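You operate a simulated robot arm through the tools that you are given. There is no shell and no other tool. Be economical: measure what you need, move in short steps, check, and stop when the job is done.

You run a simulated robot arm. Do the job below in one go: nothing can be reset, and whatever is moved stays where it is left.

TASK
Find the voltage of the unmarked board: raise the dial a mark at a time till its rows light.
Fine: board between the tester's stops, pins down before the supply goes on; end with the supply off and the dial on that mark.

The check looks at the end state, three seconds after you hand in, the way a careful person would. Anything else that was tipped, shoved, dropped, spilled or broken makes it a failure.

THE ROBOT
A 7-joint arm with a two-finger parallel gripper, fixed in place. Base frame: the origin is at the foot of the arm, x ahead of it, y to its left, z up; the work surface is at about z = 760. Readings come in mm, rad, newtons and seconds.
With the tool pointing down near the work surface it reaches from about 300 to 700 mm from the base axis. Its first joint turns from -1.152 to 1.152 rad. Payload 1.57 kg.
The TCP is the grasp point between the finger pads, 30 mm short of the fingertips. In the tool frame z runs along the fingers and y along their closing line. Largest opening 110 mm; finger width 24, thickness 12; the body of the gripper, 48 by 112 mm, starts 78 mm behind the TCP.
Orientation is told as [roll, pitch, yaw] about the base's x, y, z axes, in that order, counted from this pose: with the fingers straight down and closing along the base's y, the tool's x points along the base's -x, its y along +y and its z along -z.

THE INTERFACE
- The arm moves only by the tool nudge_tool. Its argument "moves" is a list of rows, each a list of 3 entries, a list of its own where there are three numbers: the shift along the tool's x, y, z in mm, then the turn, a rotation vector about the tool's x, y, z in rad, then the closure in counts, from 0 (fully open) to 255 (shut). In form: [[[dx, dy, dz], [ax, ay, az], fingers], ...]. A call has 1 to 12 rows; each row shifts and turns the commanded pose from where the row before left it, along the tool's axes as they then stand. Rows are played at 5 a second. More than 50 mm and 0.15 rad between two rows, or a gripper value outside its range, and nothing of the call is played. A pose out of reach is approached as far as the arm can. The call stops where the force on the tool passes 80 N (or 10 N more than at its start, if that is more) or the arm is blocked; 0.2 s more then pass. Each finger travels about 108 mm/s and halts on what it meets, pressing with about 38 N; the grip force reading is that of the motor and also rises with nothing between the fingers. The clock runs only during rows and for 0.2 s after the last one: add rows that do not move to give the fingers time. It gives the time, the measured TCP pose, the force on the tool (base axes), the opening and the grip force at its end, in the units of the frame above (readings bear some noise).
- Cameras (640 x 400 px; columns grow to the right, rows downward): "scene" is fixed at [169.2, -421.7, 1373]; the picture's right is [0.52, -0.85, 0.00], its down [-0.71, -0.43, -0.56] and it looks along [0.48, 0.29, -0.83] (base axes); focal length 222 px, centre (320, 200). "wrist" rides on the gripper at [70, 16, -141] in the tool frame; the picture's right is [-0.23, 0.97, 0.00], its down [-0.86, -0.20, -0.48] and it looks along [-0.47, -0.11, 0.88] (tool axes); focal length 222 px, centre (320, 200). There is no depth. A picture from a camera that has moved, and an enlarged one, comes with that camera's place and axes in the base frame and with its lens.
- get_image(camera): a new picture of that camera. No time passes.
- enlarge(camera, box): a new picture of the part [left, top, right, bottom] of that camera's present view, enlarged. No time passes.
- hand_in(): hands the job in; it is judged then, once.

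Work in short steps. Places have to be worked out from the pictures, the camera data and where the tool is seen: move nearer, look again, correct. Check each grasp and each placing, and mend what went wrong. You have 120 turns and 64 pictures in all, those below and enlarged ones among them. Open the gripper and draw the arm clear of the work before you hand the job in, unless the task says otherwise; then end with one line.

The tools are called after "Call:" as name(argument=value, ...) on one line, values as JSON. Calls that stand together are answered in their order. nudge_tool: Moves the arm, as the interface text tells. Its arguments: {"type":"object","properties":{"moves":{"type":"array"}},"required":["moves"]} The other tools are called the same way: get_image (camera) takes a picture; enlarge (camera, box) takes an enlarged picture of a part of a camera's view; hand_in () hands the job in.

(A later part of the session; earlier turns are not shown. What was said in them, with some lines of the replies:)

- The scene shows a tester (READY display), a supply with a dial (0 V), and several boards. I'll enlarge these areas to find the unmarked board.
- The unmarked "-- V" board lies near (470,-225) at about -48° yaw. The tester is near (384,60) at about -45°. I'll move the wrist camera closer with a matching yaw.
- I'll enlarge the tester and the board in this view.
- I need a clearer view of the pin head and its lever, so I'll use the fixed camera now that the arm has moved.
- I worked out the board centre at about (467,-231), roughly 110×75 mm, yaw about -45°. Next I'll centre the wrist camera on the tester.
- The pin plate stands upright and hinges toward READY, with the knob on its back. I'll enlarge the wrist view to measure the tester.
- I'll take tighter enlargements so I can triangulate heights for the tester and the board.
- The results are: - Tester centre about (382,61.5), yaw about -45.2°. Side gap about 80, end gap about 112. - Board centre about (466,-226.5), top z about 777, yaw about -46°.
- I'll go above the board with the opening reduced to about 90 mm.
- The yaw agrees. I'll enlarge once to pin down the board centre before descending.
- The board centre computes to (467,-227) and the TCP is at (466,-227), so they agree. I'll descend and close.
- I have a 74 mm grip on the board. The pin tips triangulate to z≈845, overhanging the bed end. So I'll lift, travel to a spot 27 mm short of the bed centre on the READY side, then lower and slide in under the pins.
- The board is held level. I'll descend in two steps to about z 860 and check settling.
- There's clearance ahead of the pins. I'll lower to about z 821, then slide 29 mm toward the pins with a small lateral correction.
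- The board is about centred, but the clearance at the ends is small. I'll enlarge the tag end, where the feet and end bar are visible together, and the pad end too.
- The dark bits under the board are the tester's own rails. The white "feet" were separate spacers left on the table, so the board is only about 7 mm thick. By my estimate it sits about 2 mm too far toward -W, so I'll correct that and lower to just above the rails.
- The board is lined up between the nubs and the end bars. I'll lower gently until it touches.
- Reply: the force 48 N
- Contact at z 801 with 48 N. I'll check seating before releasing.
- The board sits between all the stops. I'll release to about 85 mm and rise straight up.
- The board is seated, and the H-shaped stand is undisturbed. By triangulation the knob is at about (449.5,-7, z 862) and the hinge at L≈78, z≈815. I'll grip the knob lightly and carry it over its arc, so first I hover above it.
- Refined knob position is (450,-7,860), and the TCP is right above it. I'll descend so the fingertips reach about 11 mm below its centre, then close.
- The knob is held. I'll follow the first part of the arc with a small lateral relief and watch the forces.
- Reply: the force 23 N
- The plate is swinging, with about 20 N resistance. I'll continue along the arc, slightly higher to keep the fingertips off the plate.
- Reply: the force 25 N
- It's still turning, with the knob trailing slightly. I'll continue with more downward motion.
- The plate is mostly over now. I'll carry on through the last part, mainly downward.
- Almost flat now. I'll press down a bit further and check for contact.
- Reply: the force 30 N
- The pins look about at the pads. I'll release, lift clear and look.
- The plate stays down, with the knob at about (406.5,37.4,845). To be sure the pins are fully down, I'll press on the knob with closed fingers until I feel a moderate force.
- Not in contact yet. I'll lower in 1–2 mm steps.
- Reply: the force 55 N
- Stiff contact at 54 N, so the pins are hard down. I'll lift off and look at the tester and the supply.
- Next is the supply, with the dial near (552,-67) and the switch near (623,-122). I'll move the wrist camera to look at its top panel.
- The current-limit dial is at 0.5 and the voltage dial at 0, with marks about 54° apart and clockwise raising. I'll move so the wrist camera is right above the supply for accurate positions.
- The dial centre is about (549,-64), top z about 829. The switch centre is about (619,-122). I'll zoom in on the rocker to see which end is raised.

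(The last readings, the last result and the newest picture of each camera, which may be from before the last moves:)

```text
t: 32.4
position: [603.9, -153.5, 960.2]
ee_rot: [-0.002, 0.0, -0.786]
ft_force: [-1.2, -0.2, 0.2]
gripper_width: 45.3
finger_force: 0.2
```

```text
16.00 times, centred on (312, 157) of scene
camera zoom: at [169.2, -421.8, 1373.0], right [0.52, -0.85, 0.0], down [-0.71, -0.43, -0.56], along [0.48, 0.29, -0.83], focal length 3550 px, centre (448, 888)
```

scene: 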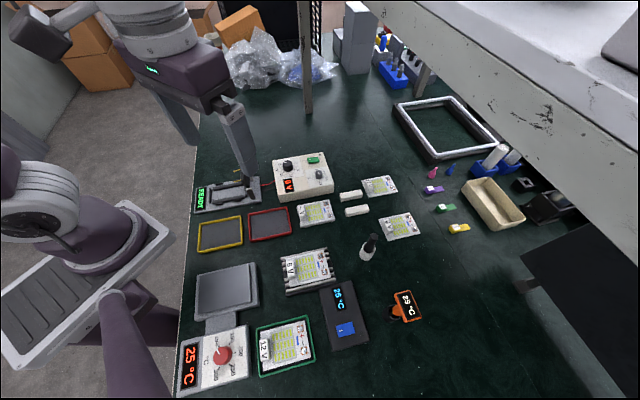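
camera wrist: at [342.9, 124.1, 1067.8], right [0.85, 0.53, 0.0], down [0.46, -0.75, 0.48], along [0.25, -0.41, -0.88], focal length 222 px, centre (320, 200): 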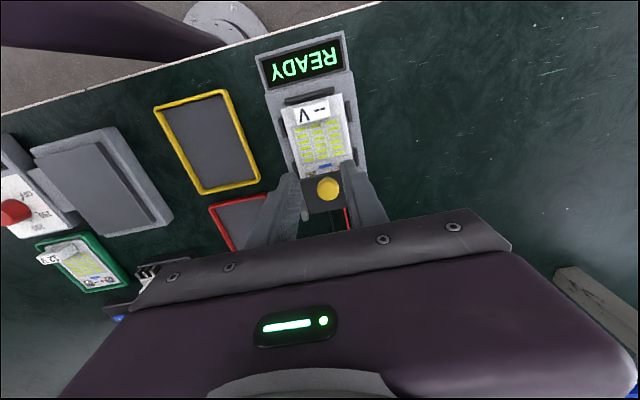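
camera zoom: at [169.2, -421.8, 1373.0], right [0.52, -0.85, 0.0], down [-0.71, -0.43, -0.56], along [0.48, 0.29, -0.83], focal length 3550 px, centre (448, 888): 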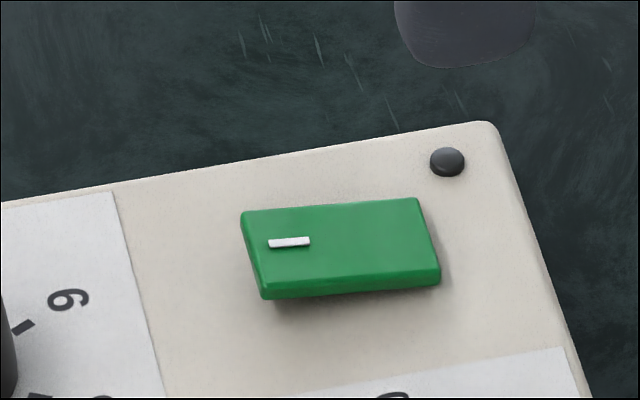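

The marked end (toward the dial) is raised, so the supply is off. I'll close the fingers and hover over that end at about (607.7,-110.7).

Call:
nudge_tool(moves=[[[14, 16.4, 0], [0, 0, 0], 255], [[13.6, 16.5, 0], [0, 0, 0], 255], [[0, 0, 40], [0, 0, 0], 255], [[0, 0, 35], [0, 0, 0], 255], [[0, 0, 18], [0, 0, 0], 255], [[0, 0, 0], [0, 0, 0], 255]])

Call:
enlarge(camera="scene", box=[284, 136, 340, 178])

```text
t: 33.8
position: [609.4, -110.0, 865.7]
ee_rot: [0.002, 0.0, -0.787]
ft_force: [-0.5, 0.0, -1.1]
gripper_width: 0.0
finger_force: 21.6
```

```text
9.52 times, centred on (312, 157) of scene
camera zoom: at [169.2, -421.7, 1373.0], right [0.52, -0.85, 0.0], down [-0.71, -0.43, -0.56], along [0.48, 0.29, -0.83], focal length 2113 px, centre (396, 610)
```

zoom: 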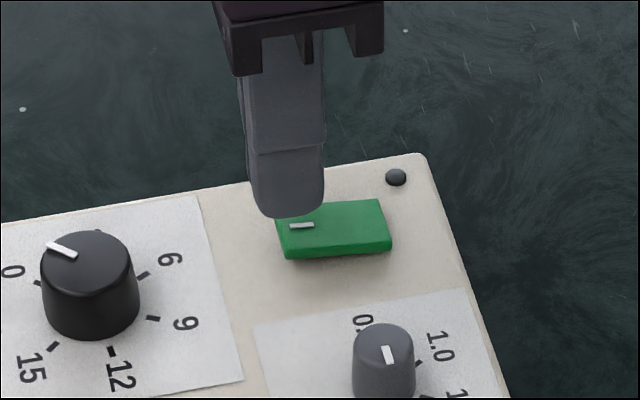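

The tip is above the raised end. I'll press down in small steps.

Call:
nudge_tool(moves=[[[0, 0, 6], [0, 0, 0], 255], [[0, 0, 4], [0, 0, 0], 255], [[0, 0, 3], [0, 0, 0], 255], [[0, 0, 2], [0, 0, 0], 255], [[0, 0, 0], [0, 0, 0], 255]])

```text
t: 35.0
position: [609.8, -110.9, 850.2]
ee_rot: [-0.001, -0.001, -0.786]
ft_force: [-0.1, 0.6, 0.3]
gripper_width: 0.0
finger_force: 21.3
```

Call:
nudge_tool(moves=[[[0, 0, 2], [0, 0, 0], 255], [[0, 0, 2], [0, 0, 0], 255], [[0, 0, 0], [0, 0, 0], 255]])

Call:
enlarge(camera="scene", box=[264, 140, 344, 200])

```text
t: 35.8
position: [609.3, -108.9, 848.4]
ee_rot: [0.001, 0.001, -0.787]
ft_force: [-4.8, 1.6, 12.5]
gripper_width: 0.0
finger_force: 21.6
```

```text
6.67 times, centred on (304, 170) of scene
camera zoom: at [168.9, -421.7, 1373.0], right [0.52, -0.85, 0.0], down [-0.71, -0.43, -0.56], along [0.48, 0.29, -0.83], focal length 1479 px, centre (427, 400)
```

zoom: 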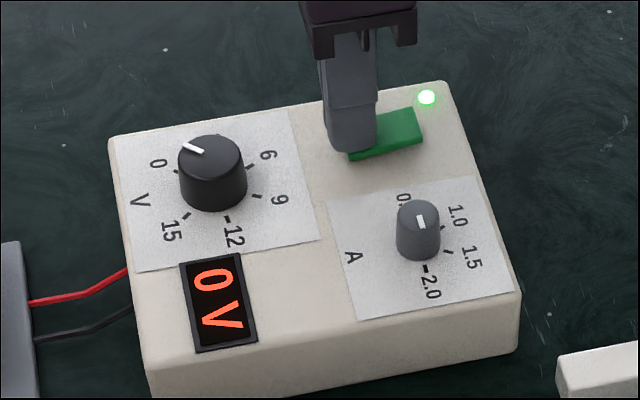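

The green LED is on, so the supply is on at 0 V with the pins down. I'll lift and move over the voltage dial with the fingers open about 45 mm.

Call:
nudge_tool(moves=[[[0, 0, -30], [0, 0, 0], 255], [[0, 0, -35], [0, 0, 0], 200], [[37, -5.2, 0], [0, 0, 0], 150], [[37.1, -5.3, 0], [0, 0, 0], 150], [[0, 0, 25], [0, 0, 0], 150], [[0, 0, 0], [0, 0, 0], 150]])

Call:
enlarge(camera="scene", box=[254, 130, 334, 190])

Call:
enlarge(camera="wrist", box=[240, 90, 400, 190])

```text
t: 37.2
position: [550.5, -64.5, 885.9]
ee_rot: [0.001, 0.0, -0.788]
ft_force: [0.5, 0.5, 0.7]
gripper_width: 45.2
finger_force: 0.0
```

```text
6.67 times, centred on (294, 160) of scene
camera zoom: at [169.2, -421.7, 1373.0], right [0.52, -0.85, 0.0], down [-0.71, -0.43, -0.56], along [0.48, 0.29, -0.83], focal length 1479 px, centre (493, 467)
```

zoom: 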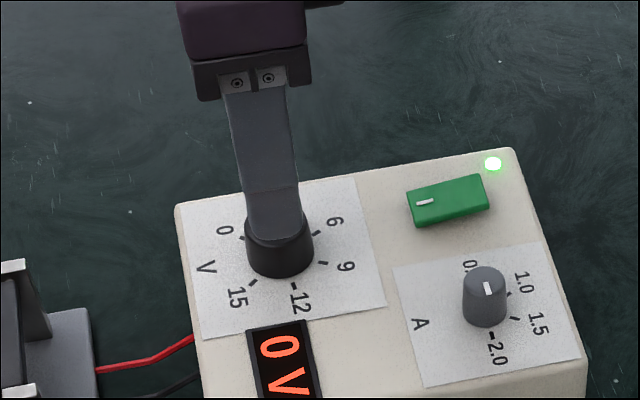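

```text
4.00 times, centred on (320, 140) of wrist
camera zoom: at [511.8, -4.5, 1028.5], right [0.85, 0.53, 0.0], down [0.46, -0.75, 0.48], along [0.25, -0.41, -0.88], focal length 888 px, centre (320, 440)
```

zoom: 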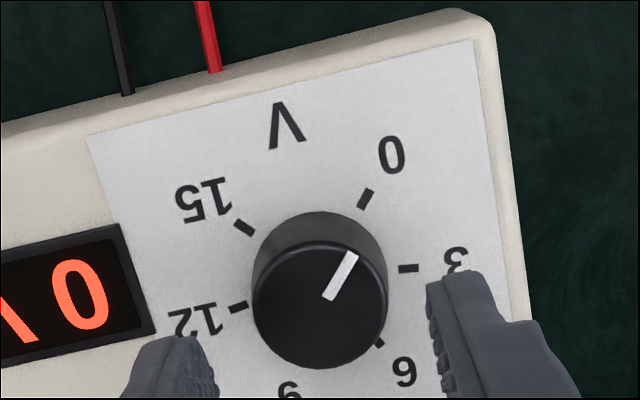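

The dial centre reads about (549.2,-66), so a 2 mm correction. I'll descend to z≈847 and grip the dial.

Call:
nudge_tool(moves=[[[0, -1.8, 20], [0, 0, 0], 150], [[0, 0, 15], [0, 0, 0], 150], [[0, 0, 4], [0, 0, 0], 150], [[0, 0, 0], [0, 0, 0], 220], [[0, 0, 0], [0, 0, 0], 220], [[0, 0, 0], [0, 0, 0], 220]])

```text
t: 38.6
position: [549.9, -64.6, 848.2]
ee_rot: [0.004, -0.001, -0.787]
ft_force: [15.7, 11.8, -8.4]
gripper_width: 33.1
finger_force: 41.4
```

The dial is gripped (33 mm). I'll relieve the side load and turn one mark clockwise, about 54°.

Call:
nudge_tool(moves=[[[0, 1.6, 0], [0, 0, 0], 220], [[0, 0, 0], [0, 0, 0.135], 220], [[0, 0, 0], [0, 0, 0.135], 220], [[0, 0, 0], [0, 0, 0.135], 220], [[0, 0, 0], [0, 0, 0.135], 220], [[0, 0, 0], [0, 0, 0.135], 220], [[0, 0, 0], [0, 0, 0.135], 220], [[0, 0, 0], [0, 0, 0.135], 220], [[0, 0, 0], [0, 0, 0], 220]])

Call:
enlarge(camera="scene", box=[190, 140, 350, 240])

```text
t: 40.6
position: [550.7, -64.5, 848.1]
ee_rot: [-0.001, 0.001, -1.734]
ft_force: [6.2, 12.9, 1.3]
gripper_width: 32.7
finger_force: 40.6
```

```text
4.00 times, centred on (270, 190) of scene
camera zoom: at [169.4, -421.4, 1373.0], right [0.52, -0.85, 0.0], down [-0.71, -0.43, -0.56], along [0.48, 0.29, -0.83], focal length 888 px, centre (520, 240)
```

zoom: 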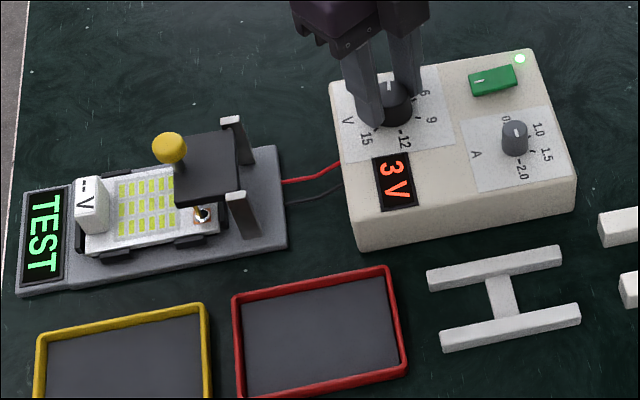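

The supply shows 3 V and the tester TEST, with the rows unlit. I'll release, rotate back and regrip, which gives the tester time, then check the rows.

Call:
nudge_tool(moves=[[[0, 0, 0], [0, 0, 0], 160], [[0, 0, 0], [0, 0, 0], 150], [[0, 0, 0], [0, 0, -0.135], 150], [[0, 0, 0], [0, 0, -0.135], 150], [[0, 0, 0], [0, 0, -0.135], 150], [[0, 0, 0], [0, 0, -0.135], 150], [[0, 0, 0], [0, 0, -0.135], 150], [[0, 0, 0], [0, 0, -0.135], 150], [[0, 0, 0], [0, 0, -0.135], 150], [[0, 0, 0], [0, 0, 0], 150], [[0, 0, 0], [0, 0, 0], 220], [[0, 0, 0], [0, 0, 0], 220]])

Call:
enlarge(camera="scene", box=[190, 150, 302, 220])

```text
t: 43.2
position: [549.5, -65.1, 847.8]
ee_rot: [0.0, 0.001, -0.785]
ft_force: [0.4, 0.9, -1.3]
gripper_width: 32.3
finger_force: 40.4
```

```text
5.71 times, centred on (246, 185) of scene
camera zoom: at [169.3, -421.7, 1373.0], right [0.52, -0.85, 0.0], down [-0.71, -0.43, -0.56], along [0.48, 0.29, -0.83], focal length 1268 px, centre (743, 286)
```

zoom: 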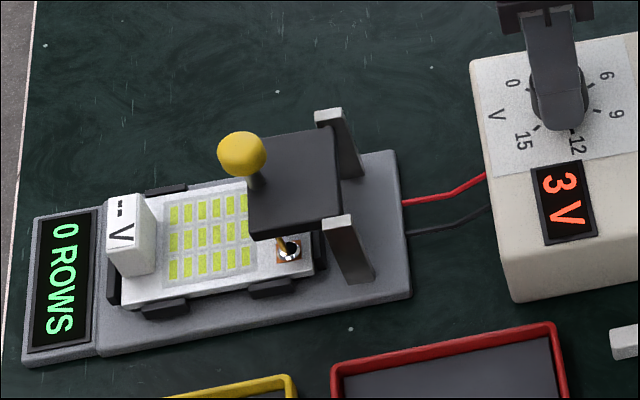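

The tester says "0 ROWS" at 3 V. I'll turn one more mark to 6 V.

Call:
nudge_tool(moves=[[[0, 0, 0], [0, 0, 0], 220], [[0, 0, 0], [0, 0, 0.135], 220], [[0, 0, 0], [0, 0, 0.135], 220], [[0, 0, 0], [0, 0, 0.135], 220], [[0, 0, 0], [0, 0, 0.135], 220], [[0, 0, 0], [0, 0, 0.135], 220], [[0, 0, 0], [0, 0, 0.135], 220], [[0, 0, 0], [0, 0, 0.135], 220], [[0, 0, 0], [0, 0, 0], 220]])

Call:
nudge_tool(moves=[[[0, 0, 0], [0, 0, 0], 220], [[0, 0, 0], [0, 0, 0], 220], [[0, 0, 0], [0, 0, 0], 220], [[0, 0, 0], [0, 0, 0], 220], [[0, 0, 0], [0, 0, 0], 220], [[0, 0, 0], [0, 0, 0], 220], [[0, 0, 0], [0, 0, 0], 220], [[0, 0, 0], [0, 0, 0], 220], [[0, 0, 0], [0, 0, 0], 220], [[0, 0, 0], [0, 0, 0], 220]])

Call:
enlarge(camera="scene", box=[190, 140, 318, 220])

```text
t: 45.2
position: [551.0, -63.8, 848.4]
ee_rot: [-0.001, 0.001, -1.733]
ft_force: [10.8, 3.0, -16.8]
gripper_width: 32.6
finger_force: 40.8
```

```text
t: 47.4
position: [550.6, -64.3, 847.9]
ee_rot: [0.0, 0.0, -1.731]
ft_force: [12.2, 6.9, -12.5]
gripper_width: 32.4
finger_force: 40.5
```

```text
5.00 times, centred on (254, 180) of scene
camera zoom: at [169.7, -421.6, 1372.9], right [0.52, -0.85, 0.0], down [-0.71, -0.43, -0.56], along [0.48, 0.29, -0.83], focal length 1110 px, centre (650, 300)
```

zoom: 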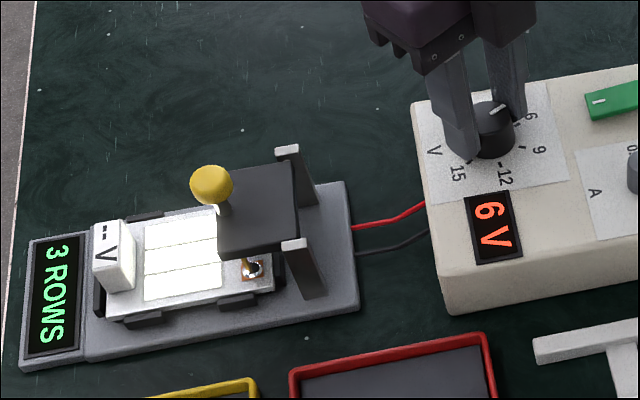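

At 6 V, all three rows light. I'll release the dial, lift off and rotate back, then check the pointer.

Call:
nudge_tool(moves=[[[0, 0, 0], [0, 0, 0], 160], [[0, 0, 0], [0, 0, 0], 150], [[0, 0, -20], [0, 0, 0], 150], [[0, 0, -40], [0, 0, 0], 150], [[0, 0, 0], [0, 0, -0.135], 200], [[0, 0, 0], [0, 0, -0.135], 255], [[0, 0, 0], [0, 0, -0.135], 255], [[0, 0, 0], [0, 0, -0.135], 255], [[0, 0, 0], [0, 0, -0.135], 255], [[0, 0, 0], [0, 0, -0.135], 255], [[0, 0, 0], [0, 0, -0.135], 255], [[0, 0, 0], [0, 0, 0], 255]])

```text
t: 50.0
position: [548.8, -65.1, 907.6]
ee_rot: [-0.001, 0.001, -0.785]
ft_force: [-0.3, -0.1, -0.2]
gripper_width: 0.0
finger_force: 21.0
```

Next I'll hover over the now-raised far end of the switch at about (630,-133).

Call:
nudge_tool(moves=[[[-35.3, 3.2, 0], [0, 0, 0], 255], [[-35.3, 3.1, 0], [0, 0, 0], 255], [[-35.2, 3.1, 0], [0, 0, 0], 255], [[0, 0, 25], [0, 0, 0], 255], [[0, 0, 17], [0, 0, 0], 255], [[0, 0, 0], [0, 0, 0], 255]])

Call:
enlarge(camera="scene", box=[264, 140, 344, 200])

```text
t: 51.4
position: [631.0, -134.5, 865.2]
ee_rot: [0.001, -0.001, -0.786]
ft_force: [0.2, -0.6, 0.2]
gripper_width: 0.0
finger_force: 21.9
```

```text
6.67 times, centred on (304, 170) of scene
camera zoom: at [169.2, -421.7, 1373.0], right [0.52, -0.85, 0.0], down [-0.71, -0.43, -0.56], along [0.48, 0.29, -0.83], focal length 1479 px, centre (427, 400)
```

zoom: 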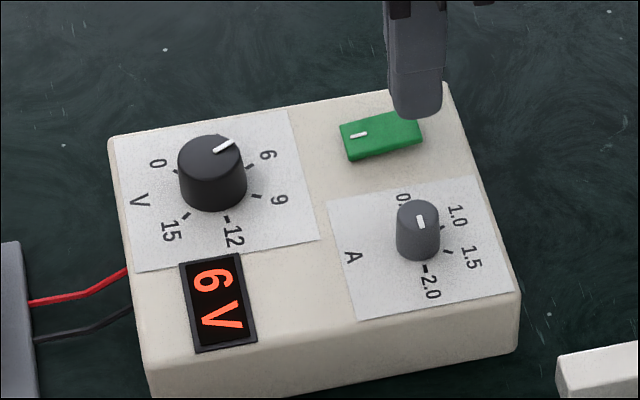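

The dial points at 6. The tip is above the far end of the rocker and clear of the LED. I'll press down.

Call:
nudge_tool(moves=[[[0, 0, 8], [0, 0, 0], 255], [[0, 0, 5], [0, 0, 0], 255], [[0, 0, 3], [0, 0, 0], 255], [[0, 0, 2], [0, 0, 0], 255], [[0, 0, 1], [0, 0, 0], 255], [[0, 0, 0], [0, 0, 0], 255]])

Call:
enlarge(camera="scene", box=[190, 140, 350, 240])

```text
t: 52.8
position: [631.6, -133.6, 847.8]
ee_rot: [0.001, -0.004, -0.788]
ft_force: [-2.2, 0.5, 26.8]
gripper_width: 0.0
finger_force: 21.7
```

```text
4.00 times, centred on (270, 190) of scene
camera zoom: at [168.6, -421.6, 1373.1], right [0.52, -0.85, 0.0], down [-0.71, -0.43, -0.56], along [0.48, 0.29, -0.83], focal length 888 px, centre (520, 240)
```

zoom: 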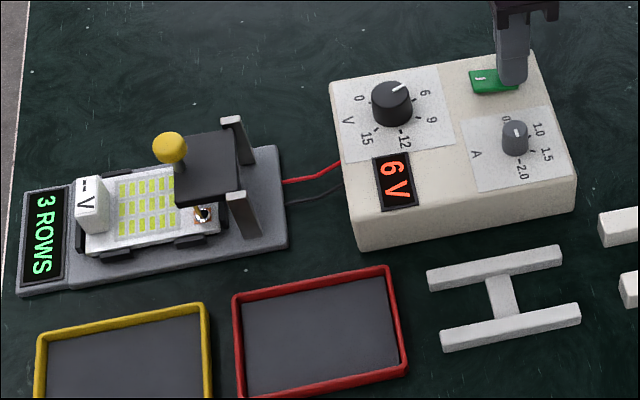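

The rows went dark, so the supply is off. I'll lift, draw the arm clear with the gripper open and check the final state.

Call:
nudge_tool(moves=[[[0, 0, -20], [0, 0, 0], 255], [[0, 0, -45], [0, 0, 0], 255], [[0, 0, -45], [0, 0, 0], 100], [[0, 0, -45], [0, 0, 0], 0], [[40, 0, -30], [0, 0, 0], 0], [[45, 0, 0], [0, 0, 0], 0], [[45, 0, 0], [0, 0, 0], 0], [[45, 0, 0], [0, 0, 0], 0], [[0, -45, 0], [0, 0, 0], 0], [[0, -45, 0], [0, 0, 0], 0], [[0, 0, 0], [0, 0, 0], 0]])

Call:
get_image(camera="scene")

Call:
enlarge(camera="scene", box=[190, 140, 350, 240])

```text
t: 55.2
position: [440.8, -72.2, 1032.3]
ee_rot: [-0.001, -0.002, -0.787]
ft_force: [1.1, 0.2, 0.0]
gripper_width: 109.7
finger_force: 0.0
```

```text
10 pictures are left
```

scene: 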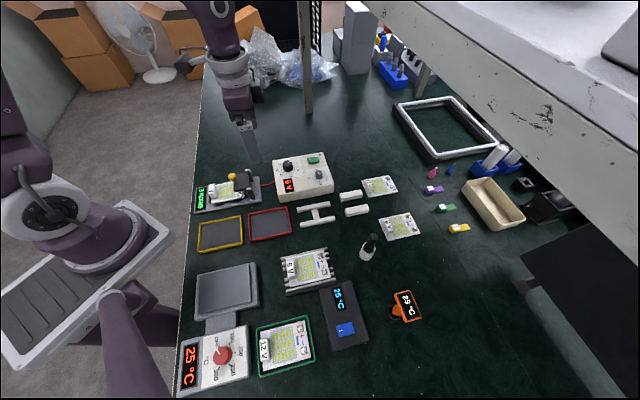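

```text
4.00 times, centred on (270, 190) of scene
camera zoom: at [169.2, -421.8, 1373.0], right [0.52, -0.85, 0.0], down [-0.71, -0.43, -0.56], along [0.48, 0.29, -0.83], focal length 888 px, centre (520, 240)
```

zoom: 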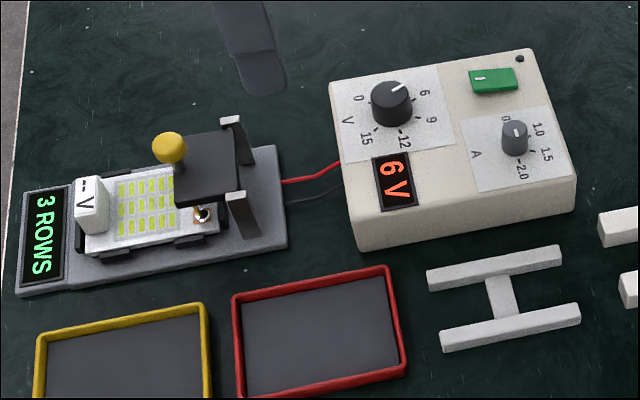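

The supply LED is off, the dial is on 6 V, the board is between the stops with the pins down, and everything else is where it was. I'm handing in.

Call:
hand_in()

```text
The job is handed in.
```

The unmarked board runs at 6 V: at 3 V the tester showed 0 rows, and at 6 V all 3 rows lit; the supply is now off and the dial is on 6.
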